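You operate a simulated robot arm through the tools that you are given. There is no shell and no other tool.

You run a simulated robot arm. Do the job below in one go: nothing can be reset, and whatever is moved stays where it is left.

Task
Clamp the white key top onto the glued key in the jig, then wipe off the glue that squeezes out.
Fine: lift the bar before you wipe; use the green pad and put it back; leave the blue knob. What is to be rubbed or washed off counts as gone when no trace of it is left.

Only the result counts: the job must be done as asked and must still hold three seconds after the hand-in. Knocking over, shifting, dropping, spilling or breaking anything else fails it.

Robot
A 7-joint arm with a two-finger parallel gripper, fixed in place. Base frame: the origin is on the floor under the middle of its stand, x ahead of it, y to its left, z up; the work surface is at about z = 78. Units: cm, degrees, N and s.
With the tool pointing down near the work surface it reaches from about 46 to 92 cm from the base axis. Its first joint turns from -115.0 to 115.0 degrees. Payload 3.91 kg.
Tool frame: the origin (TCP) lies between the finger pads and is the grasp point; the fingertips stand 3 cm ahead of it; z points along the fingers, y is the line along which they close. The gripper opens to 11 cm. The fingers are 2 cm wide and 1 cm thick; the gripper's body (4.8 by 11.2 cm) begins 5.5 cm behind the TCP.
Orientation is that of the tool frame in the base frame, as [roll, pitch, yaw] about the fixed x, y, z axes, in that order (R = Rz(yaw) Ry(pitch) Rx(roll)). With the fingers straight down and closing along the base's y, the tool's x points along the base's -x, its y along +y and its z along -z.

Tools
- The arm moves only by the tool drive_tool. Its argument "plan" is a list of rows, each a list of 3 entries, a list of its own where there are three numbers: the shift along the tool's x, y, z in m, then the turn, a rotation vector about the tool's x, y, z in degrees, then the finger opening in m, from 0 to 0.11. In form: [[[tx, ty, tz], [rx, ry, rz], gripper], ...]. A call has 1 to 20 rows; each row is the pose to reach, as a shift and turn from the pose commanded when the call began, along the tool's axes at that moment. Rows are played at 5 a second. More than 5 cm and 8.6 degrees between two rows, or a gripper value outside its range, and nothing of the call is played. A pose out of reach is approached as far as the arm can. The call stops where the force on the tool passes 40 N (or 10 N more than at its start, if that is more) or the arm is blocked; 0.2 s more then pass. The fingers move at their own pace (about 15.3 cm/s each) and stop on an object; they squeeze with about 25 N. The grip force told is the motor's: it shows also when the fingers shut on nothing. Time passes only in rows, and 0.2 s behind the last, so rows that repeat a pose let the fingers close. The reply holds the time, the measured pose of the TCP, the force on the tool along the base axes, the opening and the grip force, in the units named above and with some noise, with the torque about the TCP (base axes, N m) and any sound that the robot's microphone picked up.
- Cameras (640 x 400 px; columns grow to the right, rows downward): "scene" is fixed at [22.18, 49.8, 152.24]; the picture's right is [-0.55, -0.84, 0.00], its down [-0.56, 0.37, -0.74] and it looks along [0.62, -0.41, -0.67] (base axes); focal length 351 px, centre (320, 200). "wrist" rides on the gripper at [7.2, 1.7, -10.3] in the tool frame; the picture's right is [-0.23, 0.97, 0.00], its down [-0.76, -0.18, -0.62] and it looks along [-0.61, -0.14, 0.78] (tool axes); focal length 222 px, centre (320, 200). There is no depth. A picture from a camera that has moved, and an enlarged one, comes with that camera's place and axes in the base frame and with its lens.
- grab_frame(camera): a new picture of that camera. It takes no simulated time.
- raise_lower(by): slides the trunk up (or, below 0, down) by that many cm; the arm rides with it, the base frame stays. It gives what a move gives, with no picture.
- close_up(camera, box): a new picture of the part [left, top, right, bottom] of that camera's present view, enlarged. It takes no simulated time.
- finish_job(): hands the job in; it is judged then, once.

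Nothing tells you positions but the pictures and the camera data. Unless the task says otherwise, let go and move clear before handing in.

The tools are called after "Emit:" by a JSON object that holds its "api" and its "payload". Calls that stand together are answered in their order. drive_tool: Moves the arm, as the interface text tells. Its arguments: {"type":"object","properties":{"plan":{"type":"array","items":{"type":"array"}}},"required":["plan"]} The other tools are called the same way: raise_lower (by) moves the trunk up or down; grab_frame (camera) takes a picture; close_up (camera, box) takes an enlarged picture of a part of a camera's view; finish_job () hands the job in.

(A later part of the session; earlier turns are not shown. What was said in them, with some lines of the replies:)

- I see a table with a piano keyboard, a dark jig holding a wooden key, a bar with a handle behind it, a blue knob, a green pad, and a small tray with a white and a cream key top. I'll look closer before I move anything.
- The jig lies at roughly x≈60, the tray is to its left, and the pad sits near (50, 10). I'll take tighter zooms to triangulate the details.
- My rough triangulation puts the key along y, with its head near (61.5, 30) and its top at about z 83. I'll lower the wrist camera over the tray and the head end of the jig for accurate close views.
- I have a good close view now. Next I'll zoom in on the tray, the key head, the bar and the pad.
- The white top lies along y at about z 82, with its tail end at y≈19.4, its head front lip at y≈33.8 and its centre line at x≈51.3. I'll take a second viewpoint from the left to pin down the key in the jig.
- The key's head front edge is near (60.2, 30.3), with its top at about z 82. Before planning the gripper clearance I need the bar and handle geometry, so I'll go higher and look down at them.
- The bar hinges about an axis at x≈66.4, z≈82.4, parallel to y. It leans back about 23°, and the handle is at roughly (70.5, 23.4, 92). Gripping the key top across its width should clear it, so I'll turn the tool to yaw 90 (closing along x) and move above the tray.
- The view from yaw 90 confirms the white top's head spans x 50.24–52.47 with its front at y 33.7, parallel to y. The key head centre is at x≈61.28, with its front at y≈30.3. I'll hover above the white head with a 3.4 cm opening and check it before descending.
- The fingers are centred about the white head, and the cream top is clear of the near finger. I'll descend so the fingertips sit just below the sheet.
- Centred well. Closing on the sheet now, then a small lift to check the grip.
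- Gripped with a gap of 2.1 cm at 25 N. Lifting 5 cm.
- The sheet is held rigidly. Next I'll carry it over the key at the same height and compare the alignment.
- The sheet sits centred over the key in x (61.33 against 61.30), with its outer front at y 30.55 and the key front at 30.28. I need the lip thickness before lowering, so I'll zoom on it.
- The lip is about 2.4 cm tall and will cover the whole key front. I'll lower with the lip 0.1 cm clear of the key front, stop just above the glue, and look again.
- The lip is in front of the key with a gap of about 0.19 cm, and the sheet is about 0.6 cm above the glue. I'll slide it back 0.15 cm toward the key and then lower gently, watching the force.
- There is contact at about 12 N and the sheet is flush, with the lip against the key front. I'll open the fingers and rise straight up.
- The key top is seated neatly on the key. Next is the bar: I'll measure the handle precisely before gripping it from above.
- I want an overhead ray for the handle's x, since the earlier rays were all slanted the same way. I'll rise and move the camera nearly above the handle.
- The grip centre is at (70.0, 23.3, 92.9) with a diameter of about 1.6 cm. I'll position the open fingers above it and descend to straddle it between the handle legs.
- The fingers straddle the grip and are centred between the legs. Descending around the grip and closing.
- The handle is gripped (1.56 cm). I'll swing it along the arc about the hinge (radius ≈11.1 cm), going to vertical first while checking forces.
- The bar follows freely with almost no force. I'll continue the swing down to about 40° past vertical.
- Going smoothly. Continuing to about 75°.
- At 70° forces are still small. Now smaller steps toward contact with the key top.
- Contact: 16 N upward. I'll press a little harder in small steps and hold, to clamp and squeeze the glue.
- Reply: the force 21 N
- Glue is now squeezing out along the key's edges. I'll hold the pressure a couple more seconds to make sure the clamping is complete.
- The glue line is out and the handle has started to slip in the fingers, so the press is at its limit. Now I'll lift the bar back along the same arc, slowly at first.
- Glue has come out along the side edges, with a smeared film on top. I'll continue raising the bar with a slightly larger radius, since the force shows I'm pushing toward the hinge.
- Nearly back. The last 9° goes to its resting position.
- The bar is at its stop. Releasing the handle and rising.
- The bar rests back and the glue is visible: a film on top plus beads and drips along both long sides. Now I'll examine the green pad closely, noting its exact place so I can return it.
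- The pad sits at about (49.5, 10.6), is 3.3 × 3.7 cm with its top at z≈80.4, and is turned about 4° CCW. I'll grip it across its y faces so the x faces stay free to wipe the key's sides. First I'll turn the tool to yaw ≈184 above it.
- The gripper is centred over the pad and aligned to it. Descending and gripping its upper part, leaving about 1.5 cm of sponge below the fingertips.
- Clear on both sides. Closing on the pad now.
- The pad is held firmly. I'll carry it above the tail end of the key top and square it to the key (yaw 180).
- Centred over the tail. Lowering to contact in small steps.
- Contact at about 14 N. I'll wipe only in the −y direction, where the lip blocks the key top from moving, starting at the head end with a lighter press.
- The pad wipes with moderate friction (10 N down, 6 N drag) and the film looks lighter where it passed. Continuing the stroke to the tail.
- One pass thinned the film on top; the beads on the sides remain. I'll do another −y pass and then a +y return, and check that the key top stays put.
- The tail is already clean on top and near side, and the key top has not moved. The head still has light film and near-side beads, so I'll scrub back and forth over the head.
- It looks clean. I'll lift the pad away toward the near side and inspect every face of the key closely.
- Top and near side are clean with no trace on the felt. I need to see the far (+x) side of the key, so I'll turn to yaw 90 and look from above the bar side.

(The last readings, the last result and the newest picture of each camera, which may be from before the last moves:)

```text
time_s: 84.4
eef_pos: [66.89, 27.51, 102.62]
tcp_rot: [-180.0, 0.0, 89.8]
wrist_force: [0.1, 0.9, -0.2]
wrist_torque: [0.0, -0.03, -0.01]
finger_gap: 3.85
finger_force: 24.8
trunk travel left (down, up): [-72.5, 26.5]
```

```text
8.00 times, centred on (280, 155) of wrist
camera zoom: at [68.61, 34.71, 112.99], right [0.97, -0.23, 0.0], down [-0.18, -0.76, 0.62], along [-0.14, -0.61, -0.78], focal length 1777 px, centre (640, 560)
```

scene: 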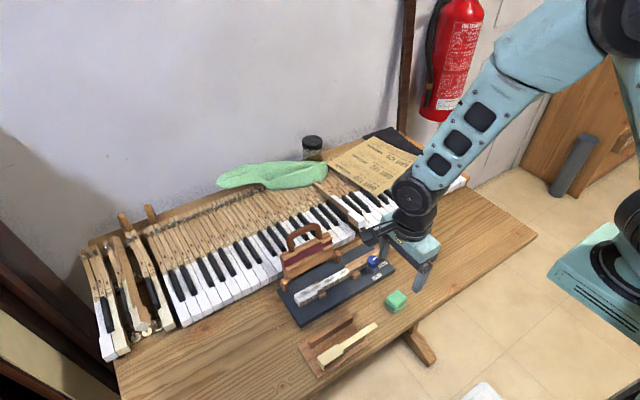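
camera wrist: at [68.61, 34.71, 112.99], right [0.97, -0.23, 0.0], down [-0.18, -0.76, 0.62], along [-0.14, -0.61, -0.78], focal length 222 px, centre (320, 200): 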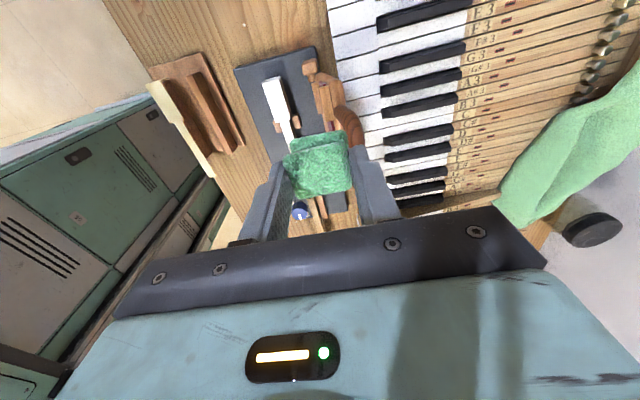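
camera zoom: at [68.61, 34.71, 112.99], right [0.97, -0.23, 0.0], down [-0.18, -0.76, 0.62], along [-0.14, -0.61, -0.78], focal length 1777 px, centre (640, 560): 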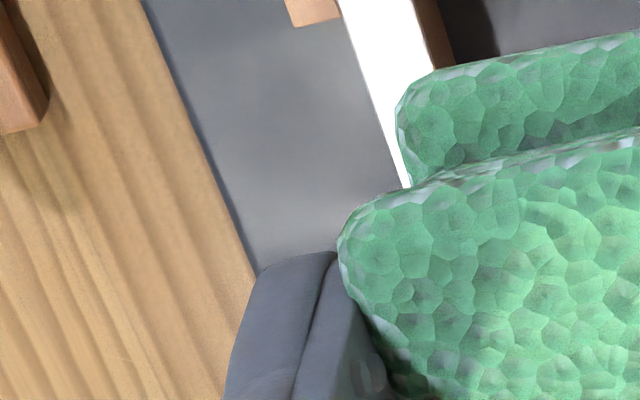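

The far side at the head and junction is clean. Next I'll check the lip front and then shift to see the tail portion.

Emit:
{"api": "close_up", "payload": {"camera": "wrist", "box": [245, 60, 325, 110]}}

Emit:
{"api": "drive_tool", "payload": {"plan": [[[-0.03, 0, 0], [0, 0, 0], 0.02], [[-0.06, 0, 0], [0, 0, 0], 0.02], [[-0.09, 0, 0], [0, 0, 0], 0.02], [[-0.09, 0, 0], [0, 0, 0], 0.02]]}}

Emit:
{"api": "close_up", "payload": {"camera": "wrist", "box": [240, 60, 320, 110]}}

Emit:
{"api": "close_up", "payload": {"camera": "wrist", "box": [240, 100, 320, 150]}}

```text
8.00 times, centred on (285, 85) of wrist
camera zoom: at [68.61, 34.71, 112.99], right [0.97, -0.23, 0.0], down [-0.18, -0.76, 0.62], along [-0.14, -0.61, -0.78], focal length 1777 px, centre (600, 1120)
```

zoom: 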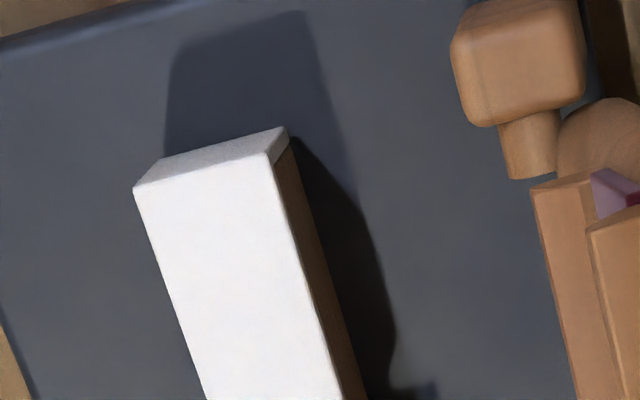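

```text
time_s: 85.4
eef_pos: [66.98, 18.52, 102.82]
tcp_rot: [179.9, 0.2, 89.9]
wrist_force: [0.2, -0.1, -0.6]
wrist_torque: [0.02, 0.02, 0.0]
finger_gap: 3.84
finger_force: 25.6
trunk travel left (down, up): [-72.5, 26.5]
```

```text
8.00 times, centred on (280, 85) of wrist
camera zoom: at [68.53, 25.79, 113.07], right [0.97, -0.23, 0.0], down [-0.18, -0.76, 0.62], along [-0.14, -0.61, -0.78], focal length 1777 px, centre (640, 1120)
```

zoom: 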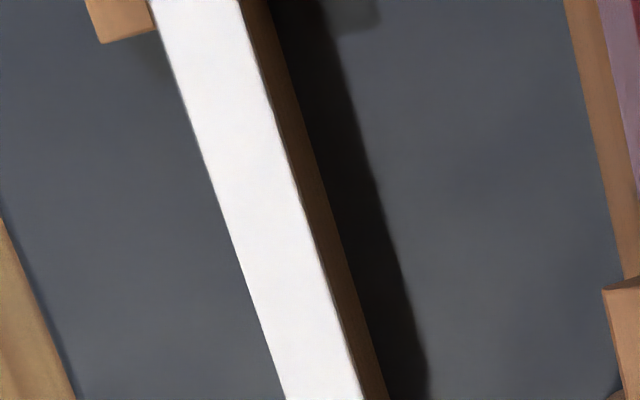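

```text
8.00 times, centred on (280, 125) of wrist
camera zoom: at [68.53, 25.79, 113.07], right [0.97, -0.23, 0.0], down [-0.18, -0.76, 0.62], along [-0.14, -0.61, -0.78], focal length 1777 px, centre (640, 800)
```

zoom: 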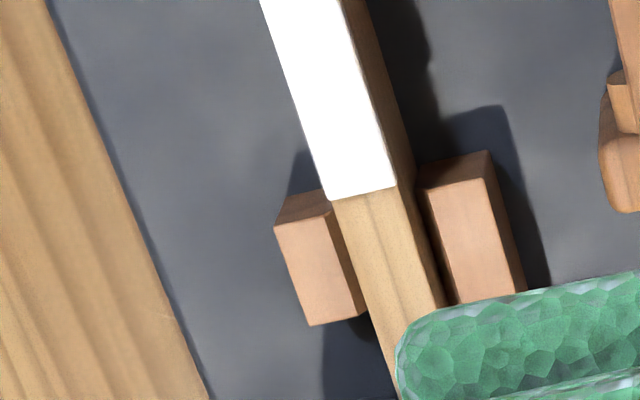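

The far side and tail end look clean too. One more detailed look from the scene camera at the near side and front before deciding on a final polish pass.

Emit:
{"api": "close_up", "payload": {"camera": "scene", "box": [294, 280, 326, 300]}}

Emit:
{"api": "close_up", "payload": {"camera": "scene", "box": [316, 265, 348, 285]}}

Emit:
{"api": "close_up", "payload": {"camera": "scene", "box": [330, 253, 362, 273]}}

```text
16.00 times, centred on (310, 290) of scene
camera zoom: at [22.18, 49.8, 152.24], right [-0.55, -0.84, 0.0], down [-0.56, 0.37, -0.74], along [0.62, -0.41, -0.67], focal length 5616 px, centre (480, -1240)
```

zoom: 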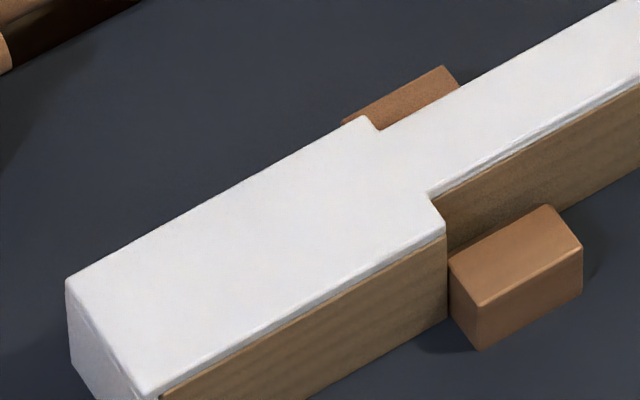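

```text
16.00 times, centred on (332, 275) of scene
camera zoom: at [22.18, 49.8, 152.24], right [-0.55, -0.84, 0.0], down [-0.56, 0.37, -0.74], along [0.62, -0.41, -0.67], focal length 5616 px, centre (128, -1000)
```

zoom: 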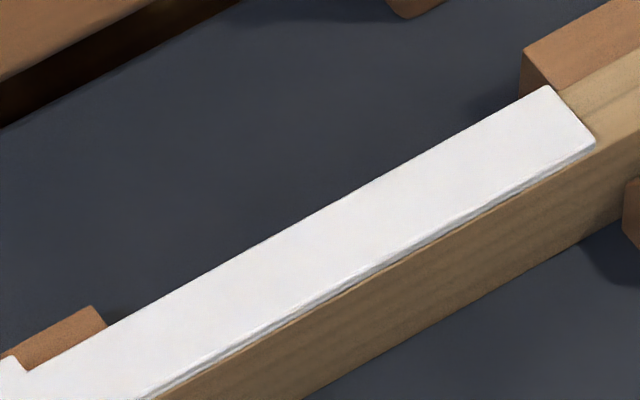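

```text
16.00 times, centred on (346, 263) of scene
camera zoom: at [22.18, 49.8, 152.24], right [-0.55, -0.84, 0.0], down [-0.56, 0.37, -0.74], along [0.62, -0.41, -0.67], focal length 5616 px, centre (-96, -808)
```

zoom: 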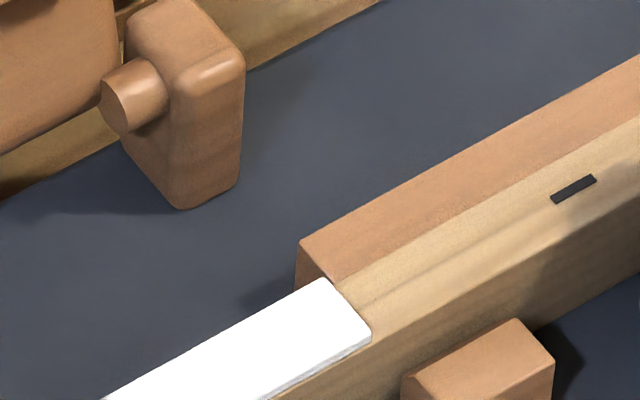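

Everything looks clean. For certainty about any faint white-on-white residue, I'll do one more light full-length polish, so I'm turning back to yaw 180 over the key head.

Emit:
{"api": "drive_tool", "payload": {"plan": [[[0.01, -0.006, 0], [0, 0, -8.2], 0.02], [[0.02, -0.012, 0], [0, 0, -16.4], 0.02], [[0.03, -0.018, 0], [0, 0, -24.6], 0.02], [[0.04, -0.024, 0], [0, 0, -32.8], 0.02], [[0.05, -0.03, 0], [0, 0, -41.0], 0.02], [[0.06, -0.036, 0], [0, 0, -49.2], 0.02], [[0.07, -0.042, 0], [0, 0, -57.4], 0.02], [[0.08, -0.048, 0.01], [0, 0, -65.6], 0.02], [[0.09, -0.053, 0.03], [0, 0, -73.8], 0.02], [[0.1, -0.0548, 0.05], [0, 0, -82.0], 0.02], [[0.104, -0.0548, 0.07], [0, 0, -90.1], 0.02], [[0.104, -0.0548, 0.08], [0, 0, -90.1], 0.02], [[0.104, -0.0548, 0.08], [0, 0, -90.1], 0.02]]}}

Emit:
{"api": "grab_frame", "payload": {"camera": "wrist"}}

```text
time_s: 88.2
eef_pos: [61.45, 28.86, 94.55]
tcp_rot: [-179.9, 0.0, -179.8]
wrist_force: [0.1, 0.2, -0.1]
wrist_torque: [-0.02, -0.03, -0.01]
finger_gap: 3.85
finger_force: 25.1
trunk travel left (down, up): [-72.5, 26.5]
```

```text
taken
camera wrist: at [54.14, 30.58, 104.98], right [0.22, 0.97, 0.0], down [0.76, -0.17, 0.62], along [0.61, -0.14, -0.78], focal length 222 px, centre (320, 200)
```

wrist: 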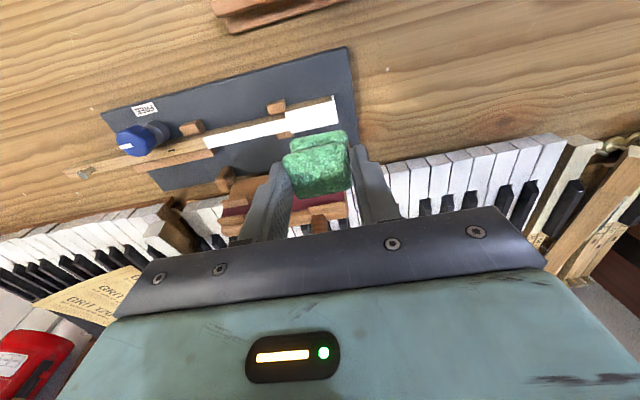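

Emit:
{"api": "drive_tool", "payload": {"plan": [[[0, 0, 0.03], [0, 0, 0], 0.02], [[0, 0, 0.06], [0, 0, 0], 0.02], [[0, 0, 0.074], [0, 0, 0], 0.02], [[0, 0, 0.0795], [0, 0, 0], 0.02], [[0, 0, 0.0807], [0, 0, 0], 0.02], [[0, 0.005, 0.0807], [0, 0, 0], 0.02], [[0, -0.01, 0.0807], [0, 0, 0], 0.02], [[0, -0.025, 0.0807], [0, 0, 0], 0.02], [[0, -0.04, 0.0807], [0, 0, 0], 0.02], [[0, -0.055, 0.0807], [0, 0, 0], 0.02], [[0, -0.07, 0.0807], [0, 0, 0], 0.02], [[0, -0.085, 0.0807], [0, 0, 0], 0.02], [[0, -0.1, 0.0807], [0, 0, 0], 0.02], [[0, -0.115, 0.0807], [0, 0, 0], 0.02], [[0, -0.127, 0.0807], [0, 0, 0], 0.02], [[0, -0.115, 0.0807], [0, 0, 0], 0.02], [[0, -0.1, 0.0807], [0, 0, 0], 0.02], [[0, -0.115, 0.0807], [0, 0, 0], 0.02], [[0, -0.127, 0.0807], [0, 0, 0], 0.02], [[0, -0.115, 0.0807], [0, 0, 0], 0.02]]}}

Emit:
{"api": "close_up", "payload": {"camera": "scene", "box": [280, 250, 360, 300]}}

```text
time_s: 92.4
eef_pos: [61.43, 16.93, 86.49]
tcp_rot: [-179.9, 0.0, 180.0]
wrist_force: [0.0, -10.8, 14.8]
wrist_torque: [-0.38, -0.04, -0.01]
finger_gap: 3.85
finger_force: 24.5
trunk travel left (down, up): [-72.5, 26.5]
```

```text
8.00 times, centred on (320, 275) of scene
camera zoom: at [22.18, 49.8, 152.24], right [-0.55, -0.84, 0.0], down [-0.56, 0.37, -0.74], along [0.62, -0.41, -0.67], focal length 2808 px, centre (320, -400)
```

zoom: 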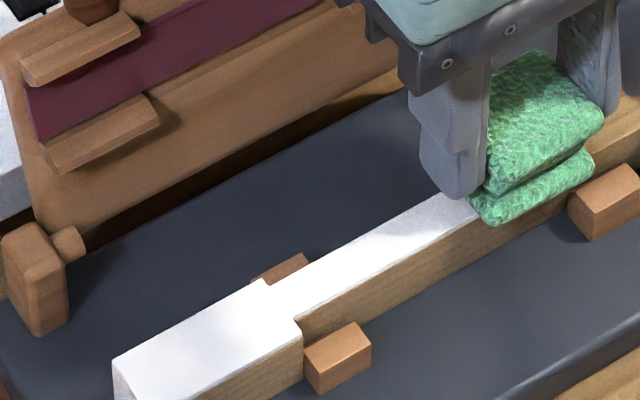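

Final polish done. Lifting off and heading back to the pad's original spot.

Emit:
{"api": "drive_tool", "payload": {"plan": [[[0, 0, -0.02], [0, 0, 0], 0.02], [[0, 0, -0.06], [0, 0, 0], 0.02], [[0.03, -0.01, -0.07], [0, 0, 0], 0.02], [[0.06, -0.03, -0.07], [0, 0, 0], 0.02], [[0.09, -0.05, -0.07], [0, 0, -1.5], 0.02], [[0.118, -0.067, -0.05], [0, 0, -3.8], 0.02], [[0.118, -0.067, -0.04], [0, 0, -3.8], 0.02], [[0.118, -0.067, -0.04], [0, 0, -3.8], 0.02]]}}

Emit:
{"api": "grab_frame", "payload": {"camera": "wrist"}}

Emit:
{"api": "close_up", "payload": {"camera": "scene", "box": [280, 250, 360, 300]}}

Emit:
{"api": "close_up", "payload": {"camera": "scene", "box": [340, 250, 420, 300]}}

```text
time_s: 94.2
eef_pos: [49.7, 10.54, 90.48]
tcp_rot: [-179.9, 0.0, -176.0]
wrist_force: [0.2, 0.0, -0.3]
wrist_torque: [-0.03, -0.03, -0.04]
finger_gap: 3.84
finger_force: 24.9
trunk travel left (down, up): [-72.5, 26.5]
```

```text
taken
camera wrist: at [42.24, 11.75, 100.91], right [0.16, 0.99, 0.0], down [0.77, -0.12, 0.62], along [0.62, -0.1, -0.78], focal length 222 px, centre (320, 200)
```

wrist: 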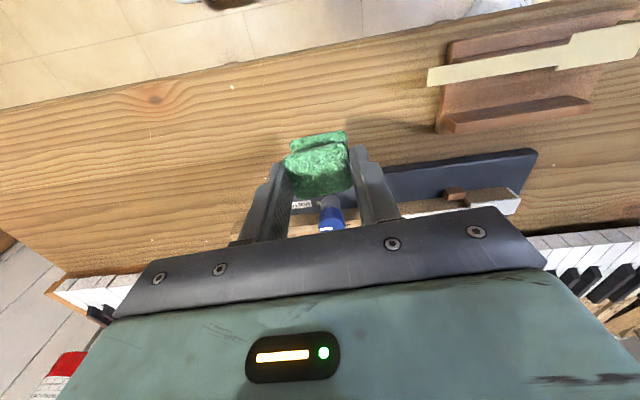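

```text
8.00 times, centred on (320, 275) of scene
camera zoom: at [22.18, 49.8, 152.24], right [-0.55, -0.84, 0.0], down [-0.56, 0.37, -0.74], along [0.62, -0.41, -0.67], focal length 2808 px, centre (320, -400)
```

zoom: 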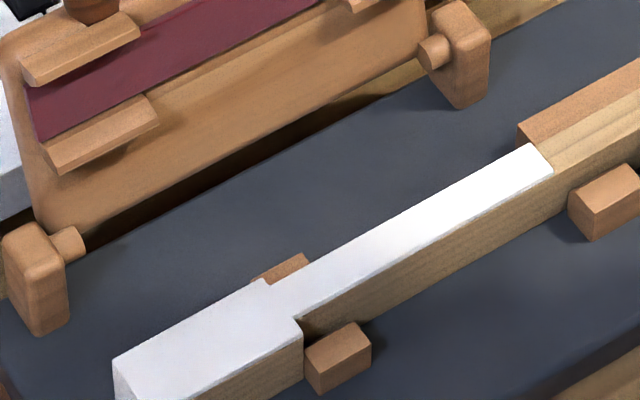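

```text
8.00 times, centred on (380, 275) of scene
camera zoom: at [22.18, 49.8, 152.24], right [-0.55, -0.84, 0.0], down [-0.56, 0.37, -0.74], along [0.62, -0.41, -0.67], focal length 2808 px, centre (-160, -400)
```

zoom: 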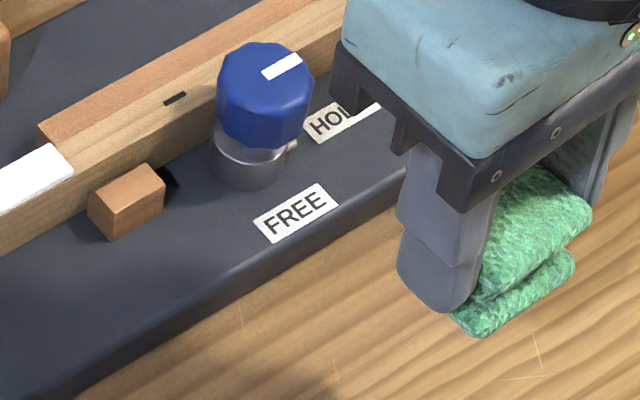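

The key top, bar and knob all look right. I'm over the pad's original spot within 0.1 cm. I'll correct that and lower until it just touches the table.

Emit:
{"api": "drive_tool", "payload": {"plan": [[[0.0002, 0.0009, 0.03], [0, 0, 0], 0.02], [[0.0002, 0.0009, 0.06], [0, 0, 0], 0.02], [[0.0002, 0.0009, 0.075], [0, 0, 0], 0.02], [[0.0002, 0.0009, 0.08], [0, 0, 0], 0.02], [[0.0002, 0.0009, 0.081], [0, 0, 0], 0.02], [[0.0002, 0.0009, 0.081], [0, 0, 0], 0.02]]}}

Emit:
{"api": "close_up", "payload": {"camera": "wrist", "box": [240, 110, 400, 210]}}

Emit:
{"api": "close_up", "payload": {"camera": "scene", "box": [360, 265, 424, 305]}}

```text
time_s: 95.6
eef_pos: [49.67, 10.59, 82.43]
tcp_rot: [-179.9, 0.0, -176.1]
wrist_force: [-0.4, 0.6, -0.2]
wrist_torque: [-0.01, 0.03, 0.01]
finger_gap: 3.85
finger_force: 25.0
trunk travel left (down, up): [-72.5, 26.5]
```

```text
4.00 times, centred on (320, 160) of wrist
camera zoom: at [42.26, 11.88, 92.8], right [0.16, 0.99, 0.0], down [0.77, -0.12, 0.62], along [0.62, -0.1, -0.78], focal length 888 px, centre (320, 360)
```

zoom: 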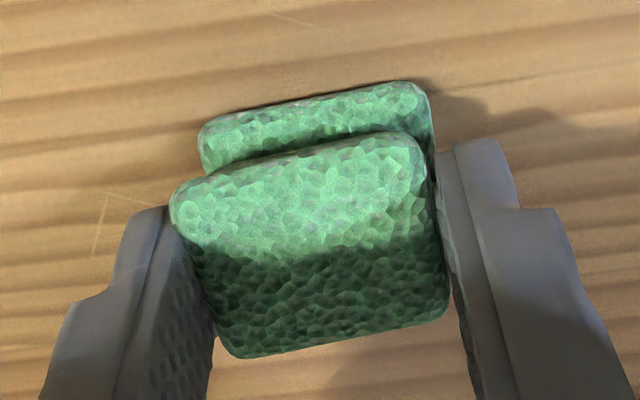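

```text
10.00 times, centred on (392, 285) of scene
camera zoom: at [22.18, 49.8, 152.24], right [-0.55, -0.84, 0.0], down [-0.56, 0.37, -0.74], along [0.62, -0.41, -0.67], focal length 3510 px, centre (-400, -650)
```

zoom: 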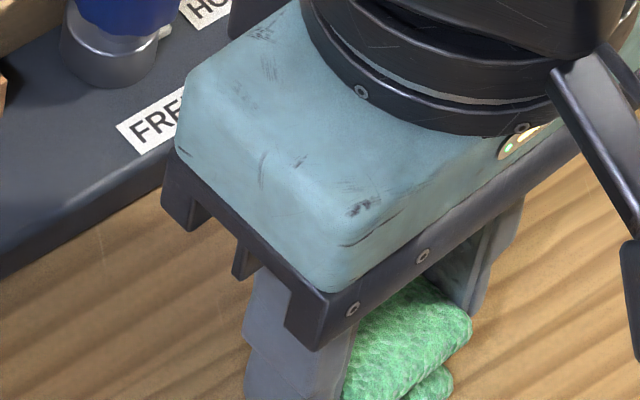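

No contact yet, because the pad slid up slightly in the grip. Easing down in small steps.

Emit:
{"api": "drive_tool", "payload": {"plan": [[[0, 0, 0.0007], [0, 0, 0], 0.02], [[0, 0, 0.0014], [0, 0, 0], 0.02], [[0, 0, 0.0014], [0, 0, 0], 0.02]]}}

```text
time_s: 96.4
eef_pos: [49.69, 10.69, 82.21]
tcp_rot: [-179.9, 0.1, -176.1]
wrist_force: [-1.0, -0.3, 4.3]
wrist_torque: [-0.04, -0.06, 0.01]
finger_gap: 3.84
finger_force: 25.0
trunk travel left (down, up): [-72.5, 26.5]
```

The pad touches the table (4 N). Releasing and rising straight up.

Emit:
{"api": "drive_tool", "payload": {"plan": [[[0, 0, 0], [0, 0, 0], 0.045], [[0, 0, 0], [0, 0, 0], 0.06], [[0, 0, 0], [0, 0, 0], 0.06], [[0, 0, -0.02], [0, 0, 0], 0.06], [[0, 0, -0.05], [0, 0, 0], 0.06], [[0, 0, -0.09], [0, 0, 0], 0.06], [[0, 0, -0.13], [0, 0, 0], 0.06], [[0, 0, -0.17], [0, 0, 0], 0.06], [[0, 0, -0.17], [0, 0, 0], 0.06]]}}

Emit:
{"api": "grab_frame", "payload": {"camera": "wrist"}}

Emit:
{"api": "grab_frame", "payload": {"camera": "scene"}}

Emit:
{"api": "close_up", "payload": {"camera": "scene", "box": [376, 284, 416, 316]}}

```text
time_s: 98.4
eef_pos: [49.61, 10.78, 99.38]
tcp_rot: [-180.0, 0.1, -176.1]
wrist_force: [0.6, 0.0, -0.5]
wrist_torque: [0.0, 0.0, -0.02]
finger_gap: 5.99
finger_force: 0.1
trunk travel left (down, up): [-72.5, 26.5]
```

```text
taken
camera wrist: at [42.24, 11.89, 109.71], right [0.16, 0.99, 0.0], down [0.77, -0.12, 0.62], along [0.62, -0.1, -0.78], focal length 222 px, centre (320, 200)
```

wrist: 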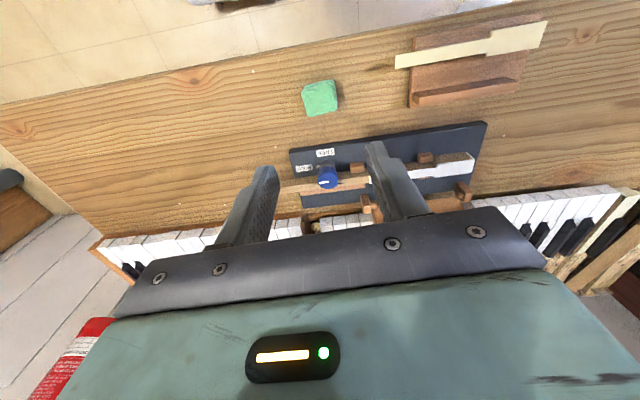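

```text
taken
```

scene: 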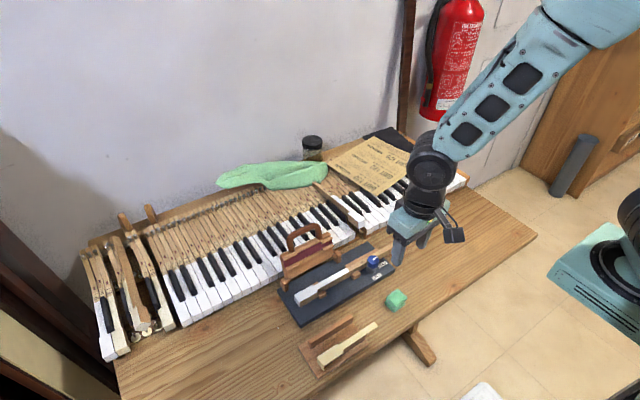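

```text
12.50 times, centred on (396, 300) of scene
camera zoom: at [22.18, 49.8, 152.24], right [-0.55, -0.84, 0.0], down [-0.56, 0.37, -0.74], along [0.62, -0.41, -0.67], focal length 4388 px, centre (-630, -1050)
```

zoom: 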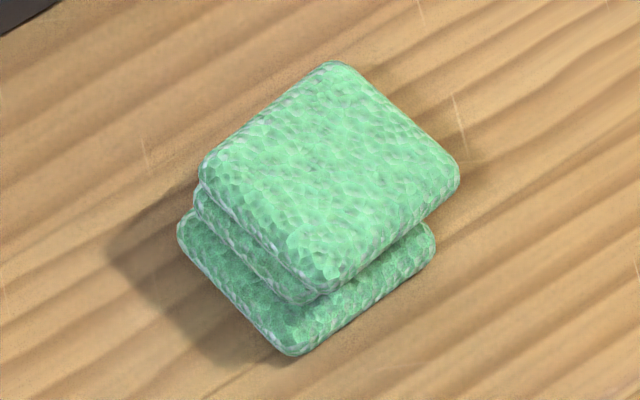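

The pad is back where it was (within about 0.3 cm, same orientation). A last check of the jig, bar and knob before handing in.

Emit:
{"api": "close_up", "payload": {"camera": "scene", "box": [260, 210, 430, 316]}}

Emit:
{"api": "close_up", "payload": {"camera": "scene", "box": [284, 275, 332, 305]}}

Emit:
{"api": "close_up", "payload": {"camera": "wrist", "box": [290, 110, 490, 235]}}

```text
3.76 times, centred on (345, 263) of scene
camera zoom: at [22.18, 49.8, 152.24], right [-0.55, -0.84, 0.0], down [-0.56, 0.37, -0.74], along [0.62, -0.41, -0.67], focal length 1322 px, centre (226, -37)
```

zoom: 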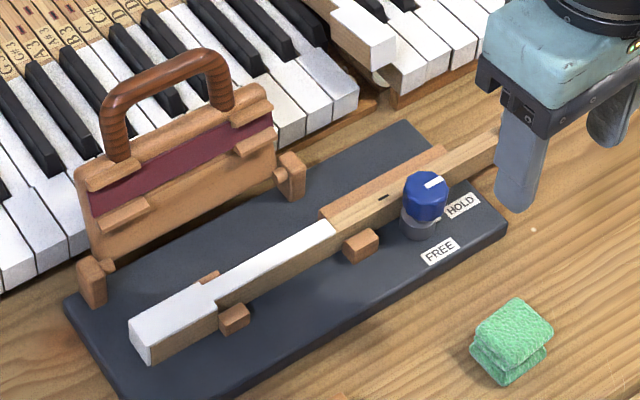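

```text
13.33 times, centred on (308, 290) of scene
camera zoom: at [22.18, 49.8, 152.24], right [-0.55, -0.84, 0.0], down [-0.56, 0.37, -0.74], along [0.62, -0.41, -0.67], focal length 4680 px, centre (480, -1000)
```

zoom: 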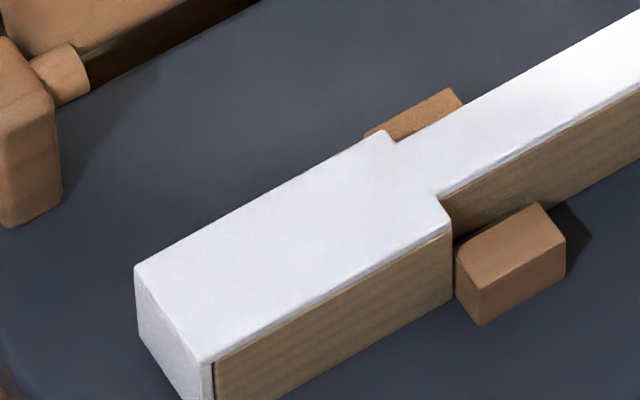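

```text
3.20 times, centred on (390, 172) of wrist
camera zoom: at [42.24, 11.89, 109.71], right [0.16, 0.99, 0.0], down [0.77, -0.12, 0.62], along [0.62, -0.1, -0.78], focal length 711 px, centre (96, 288)
```

zoom: 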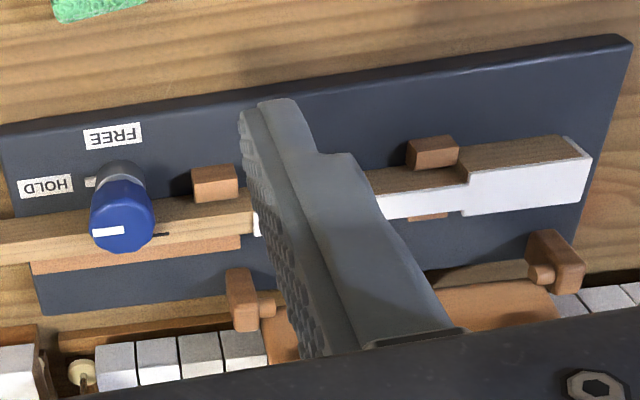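

The white key top is bonded and flush on the key, and I can see no glue on the top, sides or front. The bar is back up, the knob is untouched at HOLD, the pad is back in place, and the gripper is empty and clear. Handing in.

Emit:
{"api": "finish_job", "payload": {}}

```text
The job is handed in.
```

The white key top is clamped onto the glued key in the jig, and the squeezed-out glue is wiped off. I've handed the job in.

- **Key top:** it sits flush and lined up with the key, with its front lip against the front of the key. It didn't shift during wiping.
- **Clamping:** I pressed the bar down with about 16–20 N at the handle for roughly 6 seconds. That squeezed glue out along both long sides and left a film on top.
- **Bar:** I raised it back to its resting position before wiping.
- **Glue:** I wiped with the green pad until the cameras showed none on the top, both sides, the lip or the tail end. I then made one more full-length pass in case any white residue was hidden against the white top.
- **Pad:** it is back in its place at the same angle, about 0.3 cm from where it started.
- **Knob and the rest:** the blue knob is untouched and still at HOLD. The cream key top and its tray look unmoved.
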